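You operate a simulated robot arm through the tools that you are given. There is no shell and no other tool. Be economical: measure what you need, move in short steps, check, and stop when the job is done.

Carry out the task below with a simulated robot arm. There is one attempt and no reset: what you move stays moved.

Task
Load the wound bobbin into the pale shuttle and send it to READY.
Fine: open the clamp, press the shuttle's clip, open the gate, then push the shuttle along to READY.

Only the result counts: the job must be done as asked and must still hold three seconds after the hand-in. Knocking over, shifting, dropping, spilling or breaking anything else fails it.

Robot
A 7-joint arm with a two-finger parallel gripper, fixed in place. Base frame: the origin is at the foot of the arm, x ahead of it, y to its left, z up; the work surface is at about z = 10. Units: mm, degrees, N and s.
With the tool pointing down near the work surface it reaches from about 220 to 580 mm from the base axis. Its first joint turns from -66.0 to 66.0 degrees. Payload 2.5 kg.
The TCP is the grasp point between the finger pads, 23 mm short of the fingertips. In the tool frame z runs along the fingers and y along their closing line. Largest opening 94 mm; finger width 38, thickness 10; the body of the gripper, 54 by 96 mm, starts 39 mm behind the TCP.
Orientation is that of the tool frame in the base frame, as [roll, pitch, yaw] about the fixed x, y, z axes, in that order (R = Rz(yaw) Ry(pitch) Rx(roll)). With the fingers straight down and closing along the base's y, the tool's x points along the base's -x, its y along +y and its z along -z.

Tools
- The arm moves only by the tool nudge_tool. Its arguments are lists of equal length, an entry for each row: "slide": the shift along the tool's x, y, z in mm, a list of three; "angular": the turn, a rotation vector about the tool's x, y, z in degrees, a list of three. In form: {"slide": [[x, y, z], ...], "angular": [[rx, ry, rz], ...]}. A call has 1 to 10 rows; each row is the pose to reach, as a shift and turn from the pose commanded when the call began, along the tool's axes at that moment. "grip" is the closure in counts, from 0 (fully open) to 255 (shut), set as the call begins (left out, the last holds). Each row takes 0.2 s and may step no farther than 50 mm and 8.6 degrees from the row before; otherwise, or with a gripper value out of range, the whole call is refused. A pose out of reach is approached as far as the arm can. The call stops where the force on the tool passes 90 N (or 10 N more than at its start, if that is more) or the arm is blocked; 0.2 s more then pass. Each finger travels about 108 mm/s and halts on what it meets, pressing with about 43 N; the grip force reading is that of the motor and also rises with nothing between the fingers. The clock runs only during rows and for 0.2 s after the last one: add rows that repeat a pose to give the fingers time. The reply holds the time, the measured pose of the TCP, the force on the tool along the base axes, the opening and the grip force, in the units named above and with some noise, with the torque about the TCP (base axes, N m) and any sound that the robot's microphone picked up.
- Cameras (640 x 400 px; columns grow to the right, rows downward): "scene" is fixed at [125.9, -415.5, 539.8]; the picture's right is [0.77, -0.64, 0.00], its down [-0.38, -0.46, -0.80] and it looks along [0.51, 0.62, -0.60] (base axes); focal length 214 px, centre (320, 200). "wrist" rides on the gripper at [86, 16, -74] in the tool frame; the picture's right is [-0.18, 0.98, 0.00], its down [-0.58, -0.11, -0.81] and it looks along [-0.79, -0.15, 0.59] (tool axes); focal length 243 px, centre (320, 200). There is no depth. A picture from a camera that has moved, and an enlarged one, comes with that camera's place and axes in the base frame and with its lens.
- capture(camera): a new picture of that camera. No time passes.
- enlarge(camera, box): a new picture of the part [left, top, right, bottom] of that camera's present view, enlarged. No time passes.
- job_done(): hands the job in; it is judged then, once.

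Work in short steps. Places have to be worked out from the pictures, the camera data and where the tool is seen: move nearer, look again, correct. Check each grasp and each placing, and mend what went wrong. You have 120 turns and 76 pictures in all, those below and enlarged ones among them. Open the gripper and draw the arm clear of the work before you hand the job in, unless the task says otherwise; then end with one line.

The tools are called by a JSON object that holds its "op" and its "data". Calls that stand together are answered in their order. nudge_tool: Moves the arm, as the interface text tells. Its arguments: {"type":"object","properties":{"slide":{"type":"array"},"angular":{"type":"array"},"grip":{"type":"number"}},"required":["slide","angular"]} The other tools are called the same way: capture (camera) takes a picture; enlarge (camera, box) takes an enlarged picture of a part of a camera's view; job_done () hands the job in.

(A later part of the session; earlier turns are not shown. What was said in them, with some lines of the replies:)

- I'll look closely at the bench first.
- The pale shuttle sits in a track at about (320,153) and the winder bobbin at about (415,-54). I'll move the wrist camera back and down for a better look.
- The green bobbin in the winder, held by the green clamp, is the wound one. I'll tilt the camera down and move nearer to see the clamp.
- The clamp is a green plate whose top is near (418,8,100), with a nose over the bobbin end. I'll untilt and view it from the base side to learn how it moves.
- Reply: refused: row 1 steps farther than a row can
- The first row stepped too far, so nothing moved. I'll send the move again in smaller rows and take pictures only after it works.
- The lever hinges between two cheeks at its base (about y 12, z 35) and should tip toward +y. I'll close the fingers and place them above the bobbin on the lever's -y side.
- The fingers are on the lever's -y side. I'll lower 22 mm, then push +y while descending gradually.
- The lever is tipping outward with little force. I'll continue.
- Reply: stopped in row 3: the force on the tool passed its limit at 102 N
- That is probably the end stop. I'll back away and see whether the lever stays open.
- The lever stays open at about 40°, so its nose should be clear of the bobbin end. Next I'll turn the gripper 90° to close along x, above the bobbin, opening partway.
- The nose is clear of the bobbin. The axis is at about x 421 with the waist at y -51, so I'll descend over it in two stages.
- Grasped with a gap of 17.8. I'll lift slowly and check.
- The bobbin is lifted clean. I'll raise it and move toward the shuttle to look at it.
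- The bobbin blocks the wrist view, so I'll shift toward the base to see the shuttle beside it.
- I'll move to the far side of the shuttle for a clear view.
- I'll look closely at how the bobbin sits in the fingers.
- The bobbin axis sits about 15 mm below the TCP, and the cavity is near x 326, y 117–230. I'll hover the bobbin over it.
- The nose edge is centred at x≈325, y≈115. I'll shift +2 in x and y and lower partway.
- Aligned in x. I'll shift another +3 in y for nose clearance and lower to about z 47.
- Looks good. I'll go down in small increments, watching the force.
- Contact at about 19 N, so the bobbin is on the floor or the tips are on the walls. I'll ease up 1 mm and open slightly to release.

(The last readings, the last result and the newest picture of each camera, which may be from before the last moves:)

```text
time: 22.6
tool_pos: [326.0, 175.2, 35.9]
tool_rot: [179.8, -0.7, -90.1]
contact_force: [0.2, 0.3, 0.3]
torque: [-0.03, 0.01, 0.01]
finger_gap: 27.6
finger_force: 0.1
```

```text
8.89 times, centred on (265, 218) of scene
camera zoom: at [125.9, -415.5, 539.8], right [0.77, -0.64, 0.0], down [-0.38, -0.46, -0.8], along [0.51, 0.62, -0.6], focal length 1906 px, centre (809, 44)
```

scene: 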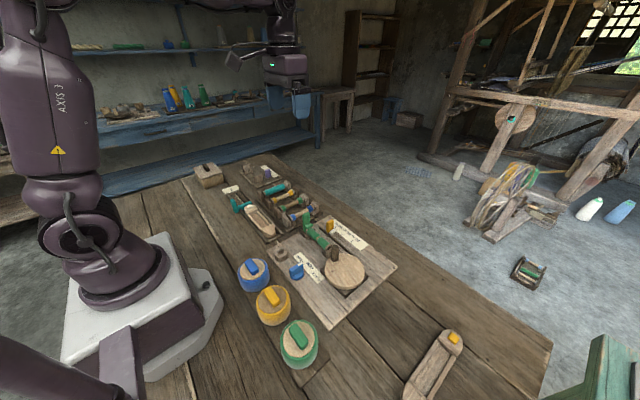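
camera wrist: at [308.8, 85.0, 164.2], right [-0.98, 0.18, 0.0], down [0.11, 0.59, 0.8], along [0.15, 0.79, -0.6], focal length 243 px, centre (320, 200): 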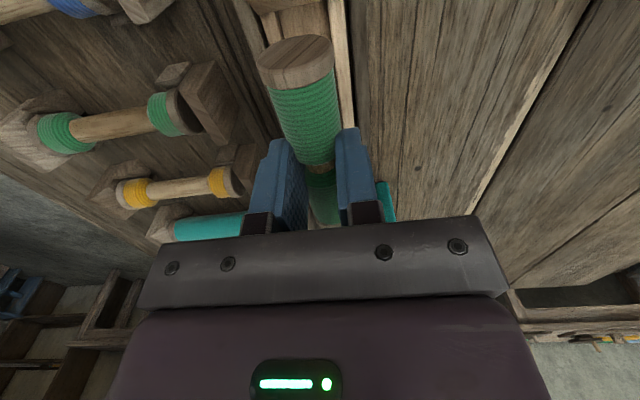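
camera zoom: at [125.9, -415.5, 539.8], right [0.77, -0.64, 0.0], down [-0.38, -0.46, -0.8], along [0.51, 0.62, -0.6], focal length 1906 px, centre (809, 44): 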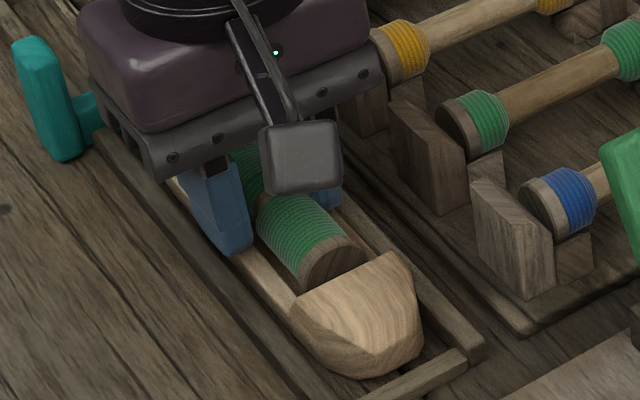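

Released; the bobbin sits in the cavity. I'll lift straight up and look.

{"op": "nudge_tool", "data": {"slide": [[0, 0, -8], [0, 0, -20], [0, 0, -60], [0, 0, -100], [40, 0, -120], [80, 0, -120]], "angular": [[0, 0, 0], [0, 0, 0], [0, 0, 0], [0, 0, 0], [0, 0, 0], [0, 0, 0]]}}

{"op": "enlarge", "data": {"camera": "scene", "box": [230, 180, 290, 240]}}

{"op": "enlarge", "data": {"camera": "wrist", "box": [230, 30, 410, 240]}}

```text
time: 24.1
tool_pos: [325.6, 95.0, 157.7]
tool_rot: [179.8, -0.6, -90.0]
contact_force: [-0.5, 0.0, -0.7]
torque: [-0.03, -0.01, 0.02]
finger_gap: 27.4
finger_force: 0.1
```

```text
6.67 times, centred on (260, 210) of scene
camera zoom: at [125.9, -415.4, 539.8], right [0.77, -0.64, 0.0], down [-0.38, -0.46, -0.8], along [0.51, 0.62, -0.6], focal length 1430 px, centre (720, 133)
```

zoom: 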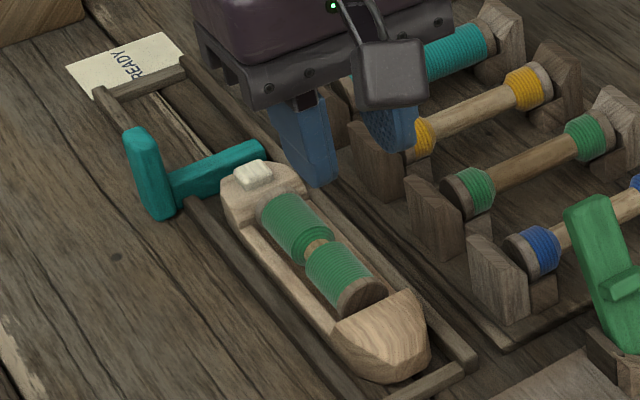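

```text
1.90 times, centred on (320, 135) of wrist
camera zoom: at [310.8, 9.6, 232.7], right [-0.98, 0.18, 0.0], down [0.11, 0.59, 0.8], along [0.15, 0.79, -0.6], focal length 462 px, centre (320, 324)
```

zoom: 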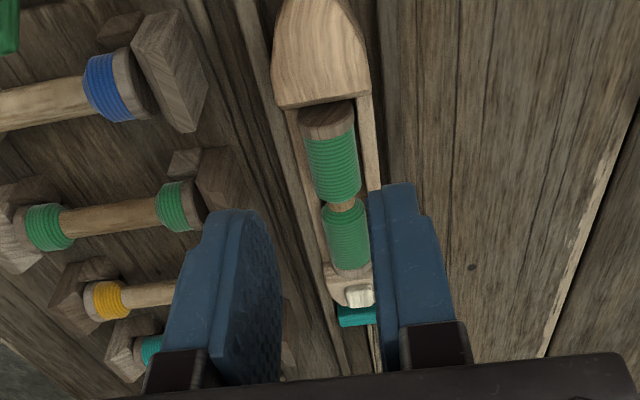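

The bobbin lies well in the shuttle. Next I'll turn back so the closed fingers are thin along y, and go above the white clip at about (329,248,30).

{"op": "nudge_tool", "data": {"slide": [[-15, 0, 0], [-30, 0, 0], [-45, 0, 0], [-60, 0, 0], [-75, 0, 0], [-90, 0, 0], [-105, 0, 0], [-120, 0, 0], [-135, 0, 0], [-150, -3, 0]], "angular": [[0, 0, 8.5], [0, 0, 17], [0, 0, 25.5], [0, 0, 34], [0, 0, 42.5], [0, 0, 51], [0, 0, 59.5], [0, 0, 68], [0, 0, 76.5], [0, 0, 85]], "grip": 255}}

{"op": "nudge_tool", "data": {"slide": [[0, 0, 0], [0, 0, 30]], "angular": [[0, 0, 5], [0, 0, 5]]}}

{"op": "enlarge", "data": {"camera": "scene", "box": [220, 165, 290, 235]}}

{"op": "capture", "data": {"camera": "wrist"}}

```text
time: 26.2
tool_pos: [328.9, 245.0, 153.8]
tool_rot: [-179.3, -0.3, -175.3]
contact_force: [0.8, 0.1, -0.9]
torque: [0.0, 0.03, 0.01]
finger_gap: 0.1
finger_force: 42.3
```

```text
time: 26.9
tool_pos: [329.7, 246.1, 123.9]
tool_rot: [-179.4, -0.2, 179.8]
contact_force: [-0.2, -0.5, 0.8]
torque: [0.0, -0.01, -0.03]
finger_gap: 0.1
finger_force: 41.9
```

```text
5.71 times, centred on (255, 200) of scene
camera zoom: at [125.9, -415.5, 539.8], right [0.77, -0.64, 0.0], down [-0.38, -0.46, -0.8], along [0.51, 0.62, -0.6], focal length 1226 px, centre (691, 200)
```

zoom: 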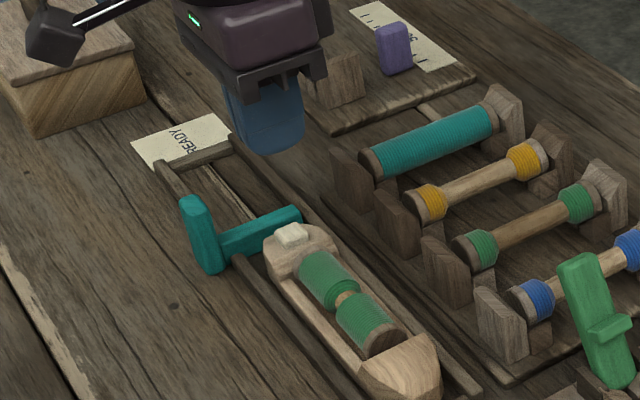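

```text
28 pictures are left
camera wrist: at [244.4, 263.8, 199.9], right [0.19, 0.98, -0.01], down [0.58, -0.1, 0.81], along [0.79, -0.16, -0.59], focal length 243 px, centre (320, 200)
```

wrist: 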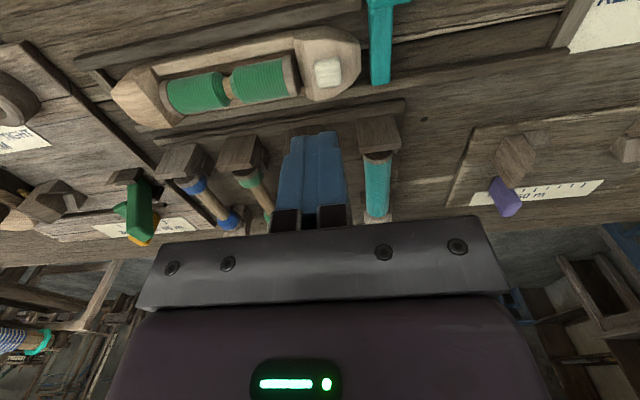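

The clip is at about (327,251,32). I'll descend just above it, then press in small steps.

{"op": "nudge_tool", "data": {"slide": [[2, 4, 30], [2, 4, 55], [2, 4, 64]], "angular": [[0, 0, 0], [0, 0, 0], [0, 0, 0]]}}

{"op": "enlarge", "data": {"camera": "scene", "box": [220, 165, 290, 235]}}

```text
time: 27.6
tool_pos: [326.8, 248.7, 60.6]
tool_rot: [-179.4, -0.1, 179.9]
contact_force: [-1.2, -0.9, -0.4]
torque: [0.01, -0.01, -0.02]
finger_gap: 0.0
finger_force: 42.7
```

```text
5.71 times, centred on (255, 200) of scene
camera zoom: at [125.9, -415.4, 539.8], right [0.77, -0.64, 0.0], down [-0.38, -0.46, -0.8], along [0.51, 0.62, -0.6], focal length 1226 px, centre (691, 200)
```

zoom: 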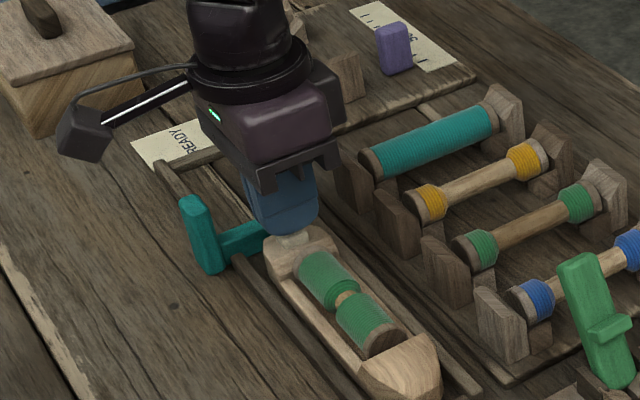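

{"op": "nudge_tool", "data": {"slide": [[0, 0, 2], [0, 0, 4], [0, 0, 6]], "angular": [[0, 0, 0], [0, 0, 0], [0, 0, 0]]}}

{"op": "nudge_tool", "data": {"slide": [[0, 0, 1.5], [0, 0, 3]], "angular": [[0, 0, 0], [0, 0, 0]]}}

```text
time: 28.4
tool_pos: [327.2, 248.3, 55.9]
tool_rot: [-179.3, -0.2, 179.9]
contact_force: [-0.2, 0.4, 0.2]
torque: [-0.01, 0.01, -0.03]
finger_gap: 0.1
finger_force: 42.5
```

```text
time: 29.1
tool_pos: [325.9, 249.7, 51.2]
tool_rot: [-179.3, -0.1, 179.9]
contact_force: [0.0, 0.4, 1.8]
torque: [-0.03, -0.03, -0.01]
finger_gap: 0.0
finger_force: 42.3
```

Slight contact at tip z≈28. I'll keep pressing.

{"op": "nudge_tool", "data": {"slide": [[0, 0, 1], [0, 0, 2]], "angular": [[0, 0, 0], [0, 0, 0]]}}

{"op": "nudge_tool", "data": {"slide": [[0, 0, 1], [0, 0, 2]], "angular": [[0, 0, 0], [0, 0, 0]]}}

{"op": "nudge_tool", "data": {"slide": [[0, 0, 1], [0, 0, 2]], "angular": [[0, 0, 0], [0, 0, 0]]}}

```text
time: 29.6
tool_pos: [326.7, 250.2, 50.7]
tool_rot: [-179.3, 0.0, 179.9]
contact_force: [0.3, -0.8, 2.4]
torque: [0.01, -0.05, -0.01]
finger_gap: 0.0
finger_force: 42.6
```

```text
time: 30.2
tool_pos: [326.9, 247.7, 48.6]
tool_rot: [-179.4, 0.0, 179.9]
contact_force: [0.1, -1.7, 6.9]
torque: [-0.01, -0.03, 0.0]
finger_gap: 0.0
finger_force: 42.4
```

```text
time: 30.9
tool_pos: [326.7, 249.4, 47.5]
tool_rot: [-179.4, -0.2, 180.0]
contact_force: [-13.6, -7.0, 43.6]
torque: [-0.18, 0.18, -0.31]
finger_gap: 0.0
finger_force: 42.2
```

The force rises from a springy 7 N to 44 N, so it has bottomed. I'll lift and look at the clip.

{"op": "nudge_tool", "data": {"slide": [[0, 0, -10], [0, 0, -50], [0, 0, -77]], "angular": [[0, 0, 0], [0, 0, 0], [0, 0, 0]]}}

{"op": "enlarge", "data": {"camera": "wrist", "box": [100, 0, 420, 130]}}

{"op": "enlarge", "data": {"camera": "scene", "box": [230, 185, 280, 235]}}

```text
time: 31.6
tool_pos: [325.9, 248.7, 121.8]
tool_rot: [-179.4, -0.2, 179.9]
contact_force: [0.1, 0.3, -0.1]
torque: [0.0, -0.03, 0.02]
finger_gap: 0.0
finger_force: 42.6
```

```text
2.00 times, centred on (260, 65) of wrist
camera zoom: at [241.4, 266.7, 197.7], right [0.19, 0.98, -0.01], down [0.58, -0.1, 0.81], along [0.79, -0.16, -0.59], focal length 485 px, centre (440, 470)
```

zoom: 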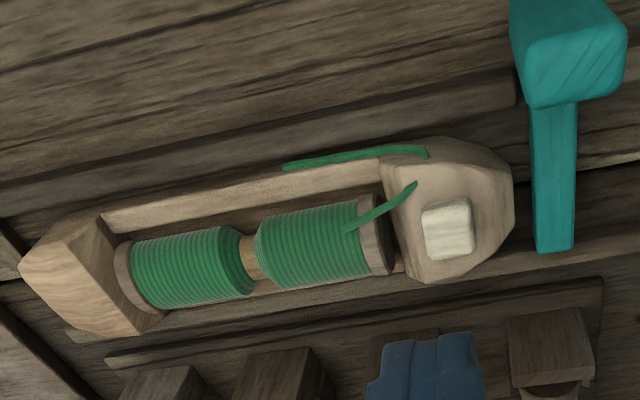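

```text
8.00 times, centred on (255, 210) of scene
camera zoom: at [125.9, -415.4, 539.8], right [0.77, -0.64, 0.0], down [-0.38, -0.46, -0.8], along [0.51, 0.62, -0.6], focal length 1716 px, centre (840, 120)
```

zoom: 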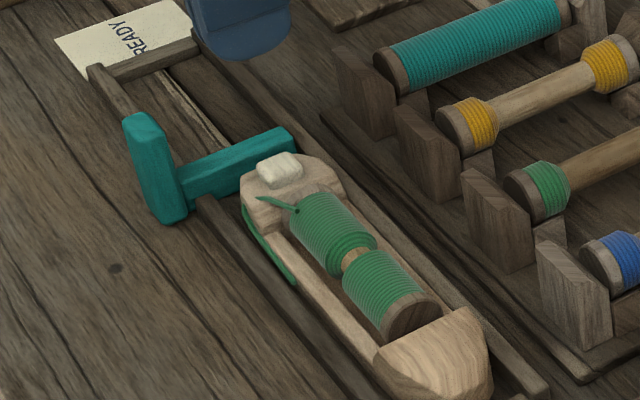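

A thread now runs from the bobbin through the shuttle eye, so it's latched. Now for the gate: I'll move back to view it.

{"op": "nudge_tool", "data": {"slide": [[30, 10, -10], [60, 20, -20]], "angular": [[0, 0, 0], [0, 0, 0]]}}

{"op": "enlarge", "data": {"camera": "wrist", "box": [240, 30, 480, 180]}}

{"op": "enlarge", "data": {"camera": "scene", "box": [220, 175, 265, 215]}}

```text
time: 32.2
tool_pos: [267.7, 271.4, 141.7]
tool_rot: [-179.3, -0.2, 180.0]
contact_force: [0.4, -0.9, -0.4]
torque: [0.01, -0.01, -0.02]
finger_gap: 0.0
finger_force: 42.5
```

```text
2.67 times, centred on (360, 105) of wrist
camera zoom: at [181.6, 287.7, 217.4], right [0.18, 0.98, -0.01], down [0.58, -0.1, 0.81], along [0.79, -0.16, -0.59], focal length 647 px, centre (213, 453)
```

zoom: 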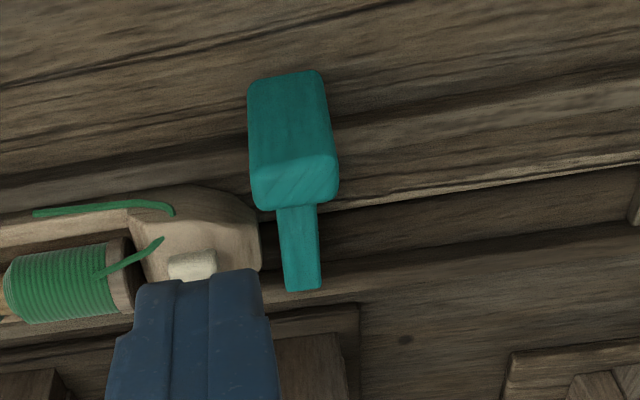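

```text
10.00 times, centred on (242, 195) of scene
camera zoom: at [125.9, -415.5, 539.8], right [0.77, -0.64, 0.0], down [-0.38, -0.46, -0.8], along [0.51, 0.62, -0.6], focal length 2145 px, centre (1095, 250)
```

zoom: 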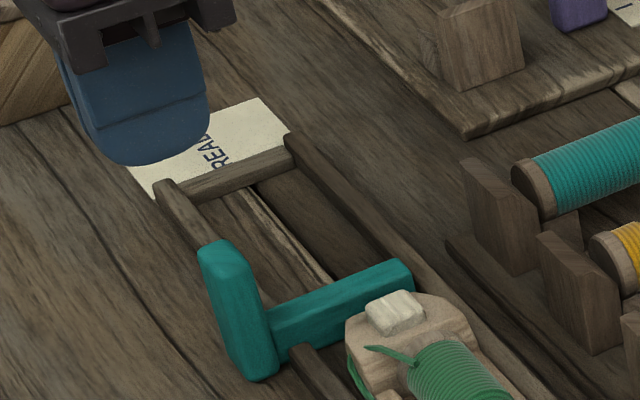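

The gate's post top is at about (283,288,57), with its bar crossing the track through a gap in the rail; it likely slides toward -x. I'll straddle the post with the fingers.

{"op": "nudge_tool", "data": {"slide": [[-5, 10, 10], [-11, 17, 25], [-11, 17, 55], [-11, 17, 70]], "angular": [[0, 0, 0], [0, 0, 0], [0, 0, 0], [0, 0, 0]], "grip": 120}}

{"op": "enlarge", "data": {"camera": "scene", "box": [220, 165, 275, 215]}}

{"op": "capture", "data": {"camera": "wrist"}}

```text
time: 33.2
tool_pos: [278.6, 285.2, 71.6]
tool_rot: [-179.2, -0.3, 179.9]
contact_force: [-0.2, -0.2, -0.2]
torque: [0.01, 0.01, -0.01]
finger_gap: 49.8
finger_force: 0.1
```

```text
8.00 times, centred on (248, 190) of scene
camera zoom: at [125.9, -415.5, 539.8], right [0.77, -0.64, 0.0], down [-0.38, -0.46, -0.8], along [0.51, 0.62, -0.6], focal length 1716 px, centre (900, 280)
```

zoom: 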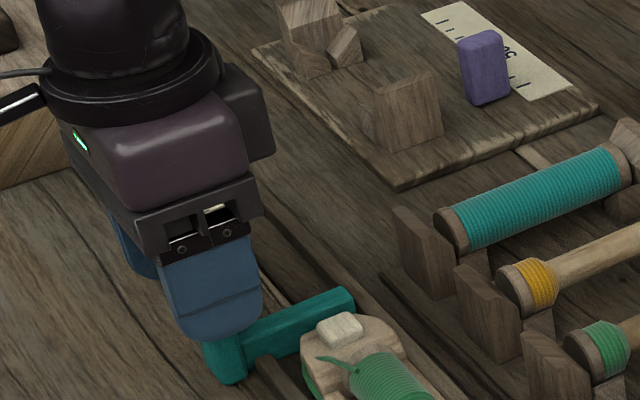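

```text
21 pictures are left
camera wrist: at [192.8, 302.6, 147.2], right [0.19, 0.98, -0.01], down [0.58, -0.1, 0.81], along [0.79, -0.16, -0.59], focal length 243 px, centre (320, 200)
```

wrist: 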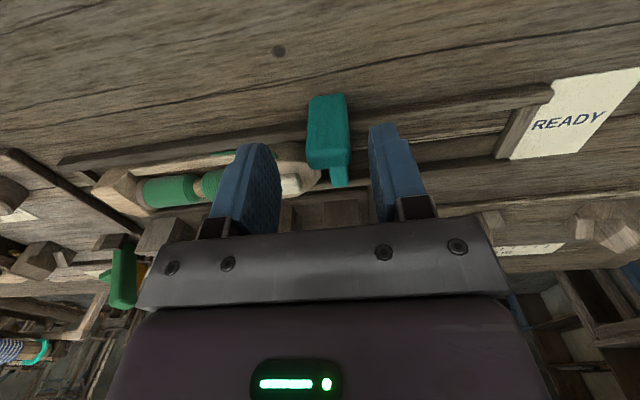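

{"op": "nudge_tool", "data": {"slide": [[0, 3, 10], [0, 3, 19]], "angular": [[0, 0, 0], [0, 0, 0]]}}

{"op": "nudge_tool", "data": {"slide": [[0, 0, 0], [0, 0, 0], [0, 0, 0]], "angular": [[0, 0, 0], [0, 0, 0], [0, 0, 0]], "grip": 255}}

{"op": "nudge_tool", "data": {"slide": [[2, 0, 0], [4, 0, 0]], "angular": [[0, 0, 0], [0, 0, 0]]}}

```text
time: 33.9
tool_pos: [277.8, 289.6, 52.3]
tool_rot: [-179.3, -0.2, 180.0]
contact_force: [0.0, 0.4, 0.5]
torque: [0.03, -0.02, -0.01]
finger_gap: 50.0
finger_force: 0.1
```

```text
time: 34.6
tool_pos: [278.0, 288.5, 54.0]
tool_rot: [-179.4, -0.1, 179.9]
contact_force: [0.1, 6.4, -9.9]
torque: [0.95, -0.41, 0.03]
finger_gap: 23.7
finger_force: 45.1
```

```text
time: 35.2
tool_pos: [274.4, 289.1, 52.0]
tool_rot: [-179.4, -0.1, -180.0]
contact_force: [1.3, 8.8, -13.8]
torque: [1.01, -0.42, 0.01]
finger_gap: 23.8
finger_force: 45.1
```

It moves freely with -x. I'll continue pulling.

{"op": "nudge_tool", "data": {"slide": [[8, 0, 0], [16, 0, 0], [24, 0, 0]], "angular": [[0, 0, 0], [0, 0, 0], [0, 0, 0]]}}

{"op": "enlarge", "data": {"camera": "scene", "box": [220, 165, 275, 215]}}

```text
time: 36.0
tool_pos: [249.0, 289.0, 53.9]
tool_rot: [-179.4, -0.2, -179.9]
contact_force: [0.5, 11.8, -13.0]
torque: [0.81, 0.15, 0.15]
finger_gap: 23.7
finger_force: 45.7
```

```text
8.00 times, centred on (248, 190) of scene
camera zoom: at [126.0, -415.4, 539.8], right [0.77, -0.64, 0.0], down [-0.38, -0.46, -0.8], along [0.51, 0.62, -0.6], focal length 1716 px, centre (900, 280)
```

zoom: 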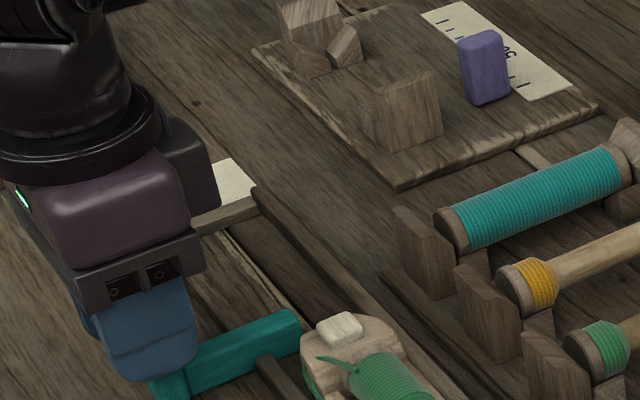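

It slides out. I'll keep going until the bar clears the track or stops.

{"op": "nudge_tool", "data": {"slide": [[6, 0, 0], [12, 0, 0], [18, 0, 0]], "angular": [[0, 0, 0], [0, 0, 0], [0, 0, 0]]}}

{"op": "enlarge", "data": {"camera": "scene", "box": [220, 165, 275, 215]}}

```text
time: 36.9
tool_pos: [231.9, 289.0, 54.2]
tool_rot: [-179.4, -0.2, 180.0]
contact_force: [0.7, 14.6, -16.4]
torque: [0.96, 0.65, 0.21]
finger_gap: 23.7
finger_force: 45.3
```

```text
8.00 times, centred on (248, 190) of scene
camera zoom: at [126.0, -415.4, 539.8], right [0.77, -0.64, 0.0], down [-0.38, -0.46, -0.8], along [0.51, 0.62, -0.6], focal length 1716 px, centre (900, 280)
```

zoom: 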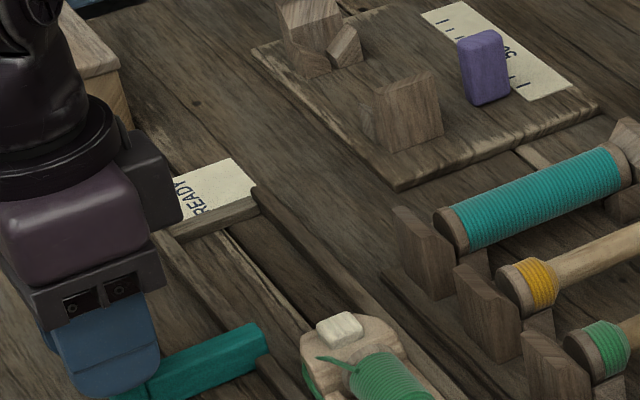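

The tip is nearly level with the rail; I'll pull 10 mm more.

{"op": "nudge_tool", "data": {"slide": [[5, 0, 0], [10, 0, 0]], "angular": [[0, 0, 0], [0, 0, 0]]}}

{"op": "enlarge", "data": {"camera": "scene", "box": [220, 165, 275, 215]}}

```text
time: 37.5
tool_pos: [220.5, 289.0, 54.0]
tool_rot: [-179.5, -0.2, -179.9]
contact_force: [0.5, 16.8, -25.0]
torque: [1.03, -0.17, 0.16]
finger_gap: 24.2
finger_force: 45.5
```

```text
8.00 times, centred on (248, 190) of scene
camera zoom: at [126.0, -415.4, 539.8], right [0.77, -0.64, 0.0], down [-0.38, -0.46, -0.8], along [0.51, 0.62, -0.6], focal length 1716 px, centre (900, 280)
```

zoom: 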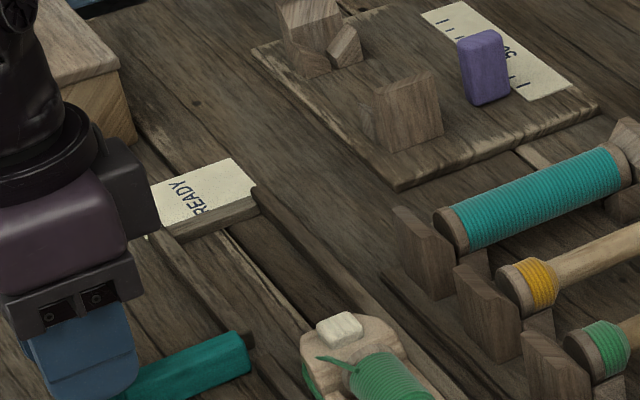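

The gate is clear of the track. I'll release and lift away.

{"op": "nudge_tool", "data": {"slide": [[0, 0, 0], [0, 0, 0], [0, 0, 0]], "angular": [[0, 0, 0], [0, 0, 0], [0, 0, 0]], "grip": 120}}

{"op": "nudge_tool", "data": {"slide": [[0, 0, -20], [0, 0, -60], [0, 0, -100]], "angular": [[0, 0, 0], [0, 0, 0], [0, 0, 0]]}}

{"op": "enlarge", "data": {"camera": "scene", "box": [200, 165, 290, 240]}}

```text
time: 38.2
tool_pos: [221.6, 287.9, 54.2]
tool_rot: [-179.3, -0.1, 179.8]
contact_force: [0.0, 0.8, -0.4]
torque: [0.03, -0.02, -0.04]
finger_gap: 49.9
finger_force: 0.0
```

```text
time: 39.0
tool_pos: [222.2, 290.1, 154.1]
tool_rot: [-179.3, -0.2, 179.9]
contact_force: [0.8, -0.2, 1.0]
torque: [0.0, -0.02, -0.04]
finger_gap: 49.7
finger_force: 0.1
```

```text
5.33 times, centred on (245, 202) of scene
camera zoom: at [125.9, -415.4, 539.8], right [0.77, -0.64, 0.0], down [-0.38, -0.46, -0.8], along [0.51, 0.62, -0.6], focal length 1144 px, centre (720, 187)
```

zoom: 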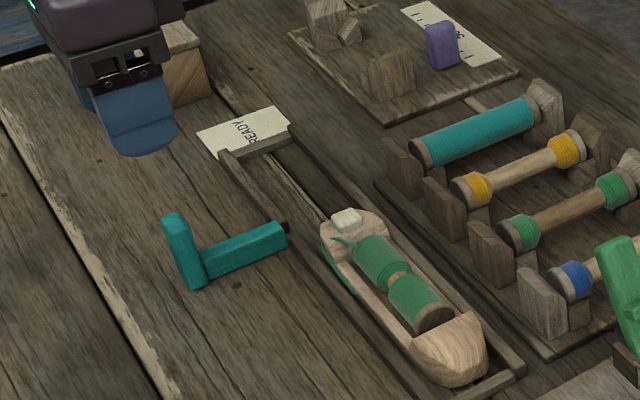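

The path is open. Next I'll look at the shuttle's nose and track end to choose a pushing spot.

{"op": "nudge_tool", "data": {"slide": [[-15, -46, 0], [-30, -92, 0], [-45, -138, 0], [-60, -184, 0], [-78, -228, 0]], "angular": [[0, 0, 0], [0, 0, 0], [0, 0, 0], [0, 0, 0], [0, 0, 0]], "grip": 255}}

{"op": "enlarge", "data": {"camera": "wrist", "box": [220, 20, 460, 150]}}

{"op": "enlarge", "data": {"camera": "scene", "box": [255, 205, 300, 245]}}

```text
time: 40.2
tool_pos: [299.3, 62.3, 156.6]
tool_rot: [-179.2, -0.2, 179.9]
contact_force: [-0.2, -0.5, -0.6]
torque: [-0.02, 0.0, 0.01]
finger_gap: 0.1
finger_force: 41.9
```

```text
2.67 times, centred on (340, 85) of wrist
camera zoom: at [214.1, 78.9, 231.2], right [0.18, 0.98, -0.01], down [0.58, -0.1, 0.81], along [0.79, -0.15, -0.59], focal length 647 px, centre (267, 507)
```

zoom: 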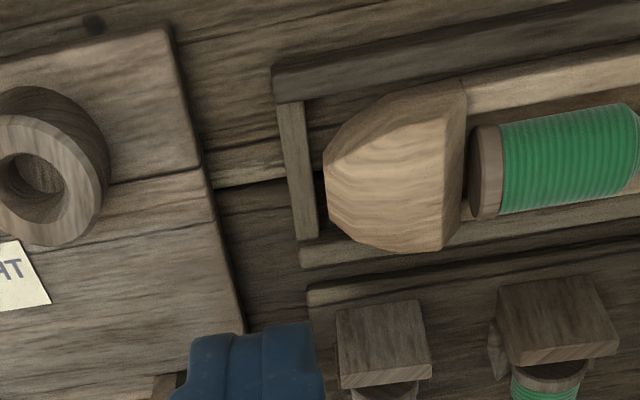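

```text
10.00 times, centred on (278, 225) of scene
camera zoom: at [125.9, -415.4, 539.8], right [0.77, -0.64, 0.0], down [-0.38, -0.46, -0.8], along [0.51, 0.62, -0.6], focal length 2145 px, centre (745, -50)
```

zoom: 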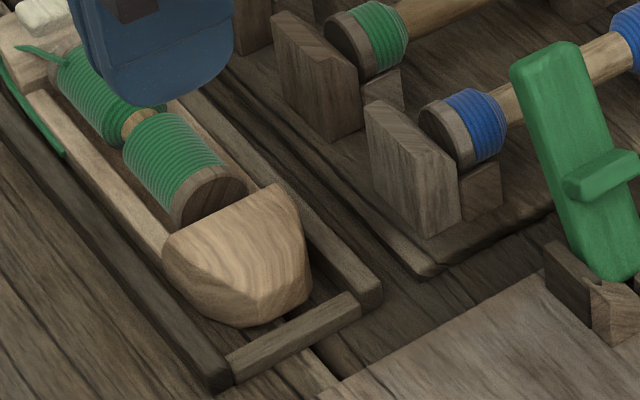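

The nose front is near (322,77), and the low end bar sits at y≈63–73. I'll bring the closed fingers down just behind the nose, over the end bar, feeling for its top.

{"op": "nudge_tool", "data": {"slide": [[-23, 1, 30], [-23, 1, 70], [-23, 1, 105]], "angular": [[0, 0, 0], [0, 0, 0], [0, 0, 0]]}}

{"op": "nudge_tool", "data": {"slide": [[0, 0, 3], [0, 0, 6]], "angular": [[0, 0, 0], [0, 0, 0]]}}

{"op": "enlarge", "data": {"camera": "scene", "box": [255, 200, 300, 245]}}

```text
time: 41.0
tool_pos: [323.0, 61.4, 51.2]
tool_rot: [-179.4, -0.1, 180.0]
contact_force: [0.3, 0.6, -0.5]
torque: [-0.02, -0.01, 0.0]
finger_gap: 0.1
finger_force: 41.9
```

```text
time: 41.6
tool_pos: [323.4, 61.8, 46.0]
tool_rot: [-179.3, -0.2, 179.9]
contact_force: [-1.2, 0.1, -1.1]
torque: [-0.03, 0.02, 0.02]
finger_gap: 0.0
finger_force: 41.9
```

```text
8.89 times, centred on (278, 222) of scene
camera zoom: at [125.9, -415.5, 539.8], right [0.77, -0.64, 0.0], down [-0.38, -0.46, -0.8], along [0.51, 0.62, -0.6], focal length 1906 px, centre (698, 0)
```

zoom: 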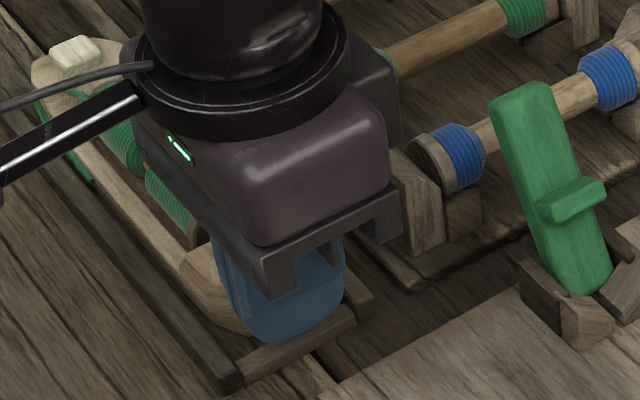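

{"op": "nudge_tool", "data": {"slide": [[0, 0, 1.5], [0, 0, 3]], "angular": [[0, 0, 0], [0, 0, 0]]}}

{"op": "nudge_tool", "data": {"slide": [[0, 0, 1], [0, 0, 2]], "angular": [[0, 0, 0], [0, 0, 0]]}}

```text
time: 42.2
tool_pos: [322.3, 60.3, 41.6]
tool_rot: [-179.4, -0.2, 179.9]
contact_force: [0.4, 0.5, -0.7]
torque: [0.02, 0.03, 0.01]
finger_gap: 0.2
finger_force: 42.6
```

```text
time: 42.9
tool_pos: [323.1, 61.4, 40.4]
tool_rot: [-179.3, -0.1, 179.9]
contact_force: [-0.6, -0.4, -0.6]
torque: [0.02, -0.02, -0.04]
finger_gap: 0.0
finger_force: 42.2
```

Tips are at about z 17 with no contact yet. I'll go 1.5 mm more, then push +y gently.

{"op": "nudge_tool", "data": {"slide": [[0, 0, 1.5], [0, 4, 1.5], [0, 8, 1.5], [0, 12, 1.5]], "angular": [[0, 0, 0], [0, 0, 0], [0, 0, 0], [0, 0, 0]]}}

{"op": "enlarge", "data": {"camera": "scene", "box": [225, 185, 305, 245]}}

```text
time: 43.9
tool_pos: [322.0, 74.0, 37.8]
tool_rot: [-179.2, -0.2, -180.0]
contact_force: [0.0, -0.3, 0.7]
torque: [0.0, 0.02, 0.01]
finger_gap: 0.0
finger_force: 41.9
```

```text
6.67 times, centred on (265, 215) of scene
camera zoom: at [125.9, -415.5, 539.8], right [0.77, -0.64, 0.0], down [-0.38, -0.46, -0.8], along [0.51, 0.62, -0.6], focal length 1430 px, centre (687, 100)
```

zoom: 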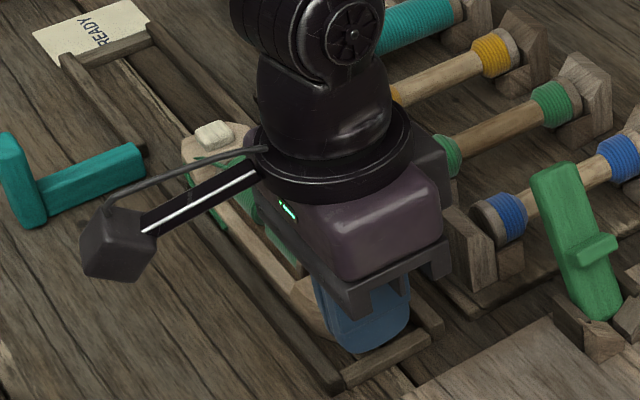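

The shuttle moves freely. I'll push steadily along the track.

{"op": "nudge_tool", "data": {"slide": [[0, 7, 0], [0, 14, 0], [0, 21, 0], [0, 28, 0], [0, 35, 0], [0, 42, 0], [0, 49, 0], [0, 56, 0], [0, 63, 0], [0, 70, 0]], "angular": [[0, 0, 0], [0, 0, 0], [0, 0, 0], [0, 0, 0], [0, 0, 0], [0, 0, 0], [0, 0, 0], [0, 0, 0], [0, 0, 0], [0, 0, 0]]}}

{"op": "enlarge", "data": {"camera": "scene", "box": [210, 165, 300, 235]}}

```text
time: 46.0
tool_pos: [324.0, 142.1, 38.3]
tool_rot: [-179.3, -0.2, 179.8]
contact_force: [-0.8, -1.0, 0.9]
torque: [0.02, 0.02, 0.04]
finger_gap: 0.0
finger_force: 42.7
```

```text
5.71 times, centred on (255, 200) of scene
camera zoom: at [125.9, -415.5, 539.8], right [0.77, -0.64, 0.0], down [-0.38, -0.46, -0.8], along [0.51, 0.62, -0.6], focal length 1226 px, centre (691, 200)
```

zoom: 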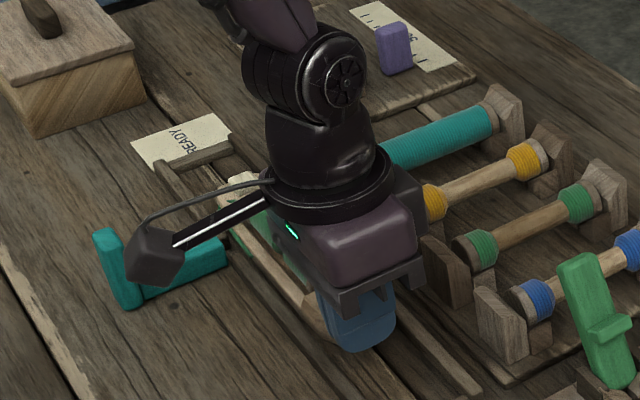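

Continuing toward the end stop.

{"op": "nudge_tool", "data": {"slide": [[0, 6, 0], [0, 12, 0], [0, 18, 0], [0, 24, 0], [0, 30, 0], [0, 35, 0], [0, 40, 0]], "angular": [[0, 0, 0], [0, 0, 0], [0, 0, 0], [0, 0, 0], [0, 0, 0], [0, 0, 0], [0, 0, 0]]}}

{"op": "enlarge", "data": {"camera": "scene", "box": [210, 165, 280, 225]}}

```text
time: 47.6
tool_pos: [323.2, 183.7, 37.6]
tool_rot: [-179.4, 0.0, 179.9]
contact_force: [0.5, -0.5, 0.6]
torque: [-0.01, -0.01, 0.02]
finger_gap: 0.0
finger_force: 42.4
```

```text
6.67 times, centred on (245, 195) of scene
camera zoom: at [125.9, -415.5, 539.8], right [0.77, -0.64, 0.0], down [-0.38, -0.46, -0.8], along [0.51, 0.62, -0.6], focal length 1430 px, centre (820, 233)
```

zoom: 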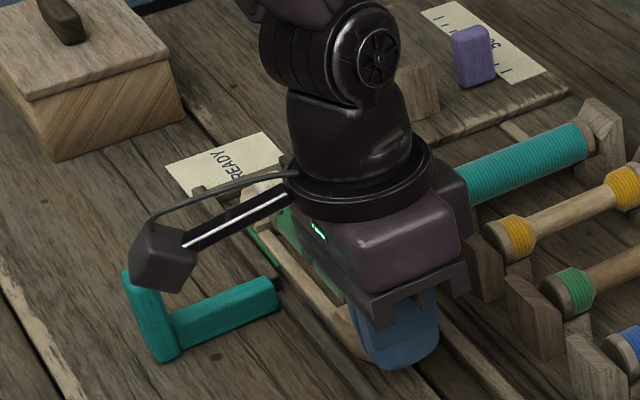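

Not at the stop yet. I'll push on in small rows until resistance.

{"op": "nudge_tool", "data": {"slide": [[0, 3, 0], [0, 6, 0], [0, 9, 0], [0, 12, 0]], "angular": [[0, 0, 0], [0, 0, 0], [0, 0, 0], [0, 0, 0]]}}

```text
time: 48.6
tool_pos: [323.8, 195.9, 38.0]
tool_rot: [-179.3, -0.3, 179.9]
contact_force: [-0.5, -1.5, 1.3]
torque: [-0.02, -0.03, 0.03]
finger_gap: 0.1
finger_force: 42.6
```

{"op": "enlarge", "data": {"camera": "scene", "box": [210, 165, 280, 225]}}

{"op": "nudge_tool", "data": {"slide": [[0, 2, 0], [0, 4, 0], [0, 6, 0]], "angular": [[0, 0, 0], [0, 0, 0], [0, 0, 0]]}}

```text
6.67 times, centred on (245, 195) of scene
camera zoom: at [125.9, -415.5, 539.8], right [0.77, -0.64, 0.0], down [-0.38, -0.46, -0.8], along [0.51, 0.62, -0.6], focal length 1430 px, centre (820, 233)
```

zoom: 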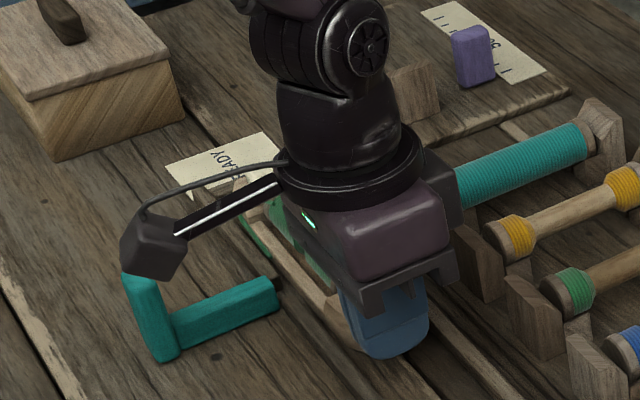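

```text
time: 49.5
tool_pos: [323.3, 201.0, 37.2]
tool_rot: [-179.2, -0.2, 179.8]
contact_force: [0.1, -3.1, 0.6]
torque: [-0.04, -0.01, 0.02]
finger_gap: 0.0
finger_force: 42.7
```

Resistance is beginning (-3 N); I'll add 2 mm more and read.

{"op": "nudge_tool", "data": {"slide": [[0, 1, 0], [0, 2, 0], [0, 2, 0]], "angular": [[0, 0, 0], [0, 0, 0], [0, 0, 0]]}}

```text
time: 50.2
tool_pos: [322.4, 201.5, 38.2]
tool_rot: [-179.0, -0.1, 179.9]
contact_force: [-0.3, -17.8, 5.2]
torque: [-0.33, 0.04, -0.05]
finger_gap: 0.1
finger_force: 42.5
```

At the stop (-18 N). I'll back off and lift clear, then check.

{"op": "nudge_tool", "data": {"slide": [[0, -8, 0], [0, -16, -10], [0, -20, -50], [0, -50, -90], [0, -90, -120], [0, -120, -150]], "angular": [[0, 0, 0], [0, 0, 0], [0, 0, 0], [0, 0, 0], [0, 0, 0], [0, 0, 0]], "grip": 255}}

{"op": "enlarge", "data": {"camera": "scene", "box": [200, 160, 280, 230]}}

```text
time: 51.6
tool_pos: [323.0, 85.7, 190.1]
tool_rot: [-179.4, -0.3, -180.0]
contact_force: [-0.3, 0.2, -0.4]
torque: [0.01, -0.04, 0.01]
finger_gap: 0.1
finger_force: 42.4
```

```text
5.71 times, centred on (240, 195) of scene
camera zoom: at [125.9, -415.4, 539.8], right [0.77, -0.64, 0.0], down [-0.38, -0.46, -0.8], along [0.51, 0.62, -0.6], focal length 1226 px, centre (777, 229)
```

zoom: 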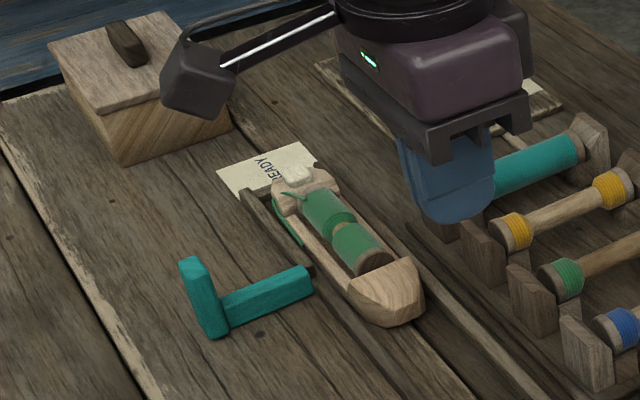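

The shuttle sits at the READY stop with the bobbin latched. I'll open the gripper, retreat upward and take a final overview.

{"op": "nudge_tool", "data": {"slide": [[0, -30, -40], [0, -60, -80], [0, -80, -120], [0, -80, -150], [0, -80, -150]], "angular": [[0, 0, 0], [0, 0, 0], [0, 0, 0], [0, 0, 0], [0, 0, 0]], "grip": 0}}

{"op": "enlarge", "data": {"camera": "scene", "box": [180, 150, 400, 320]}}

```text
time: 52.9
tool_pos: [324.1, 7.0, 339.9]
tool_rot: [-179.3, -0.1, 179.9]
contact_force: [0.3, 0.8, 0.1]
torque: [0.02, 0.03, 0.03]
finger_gap: 94.0
finger_force: 0.0
```

```text
2.35 times, centred on (290, 235) of scene
camera zoom: at [125.9, -415.5, 539.8], right [0.77, -0.64, 0.0], down [-0.38, -0.46, -0.8], along [0.51, 0.62, -0.6], focal length 505 px, centre (391, 118)
```

zoom: 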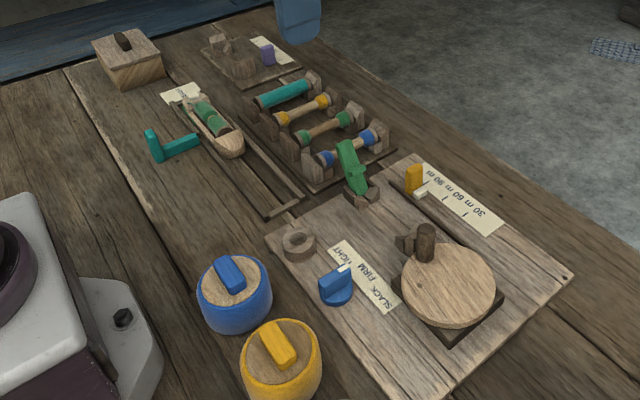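

Everything else looks in place, so I'm handing in.

{"op": "job_done", "data": {}}

```text
The job is handed in.
```

The green wound bobbin is loaded and clipped in the pale shuttle, the gate is open, and the shuttle is resting against the stop at READY; the job is handed in.
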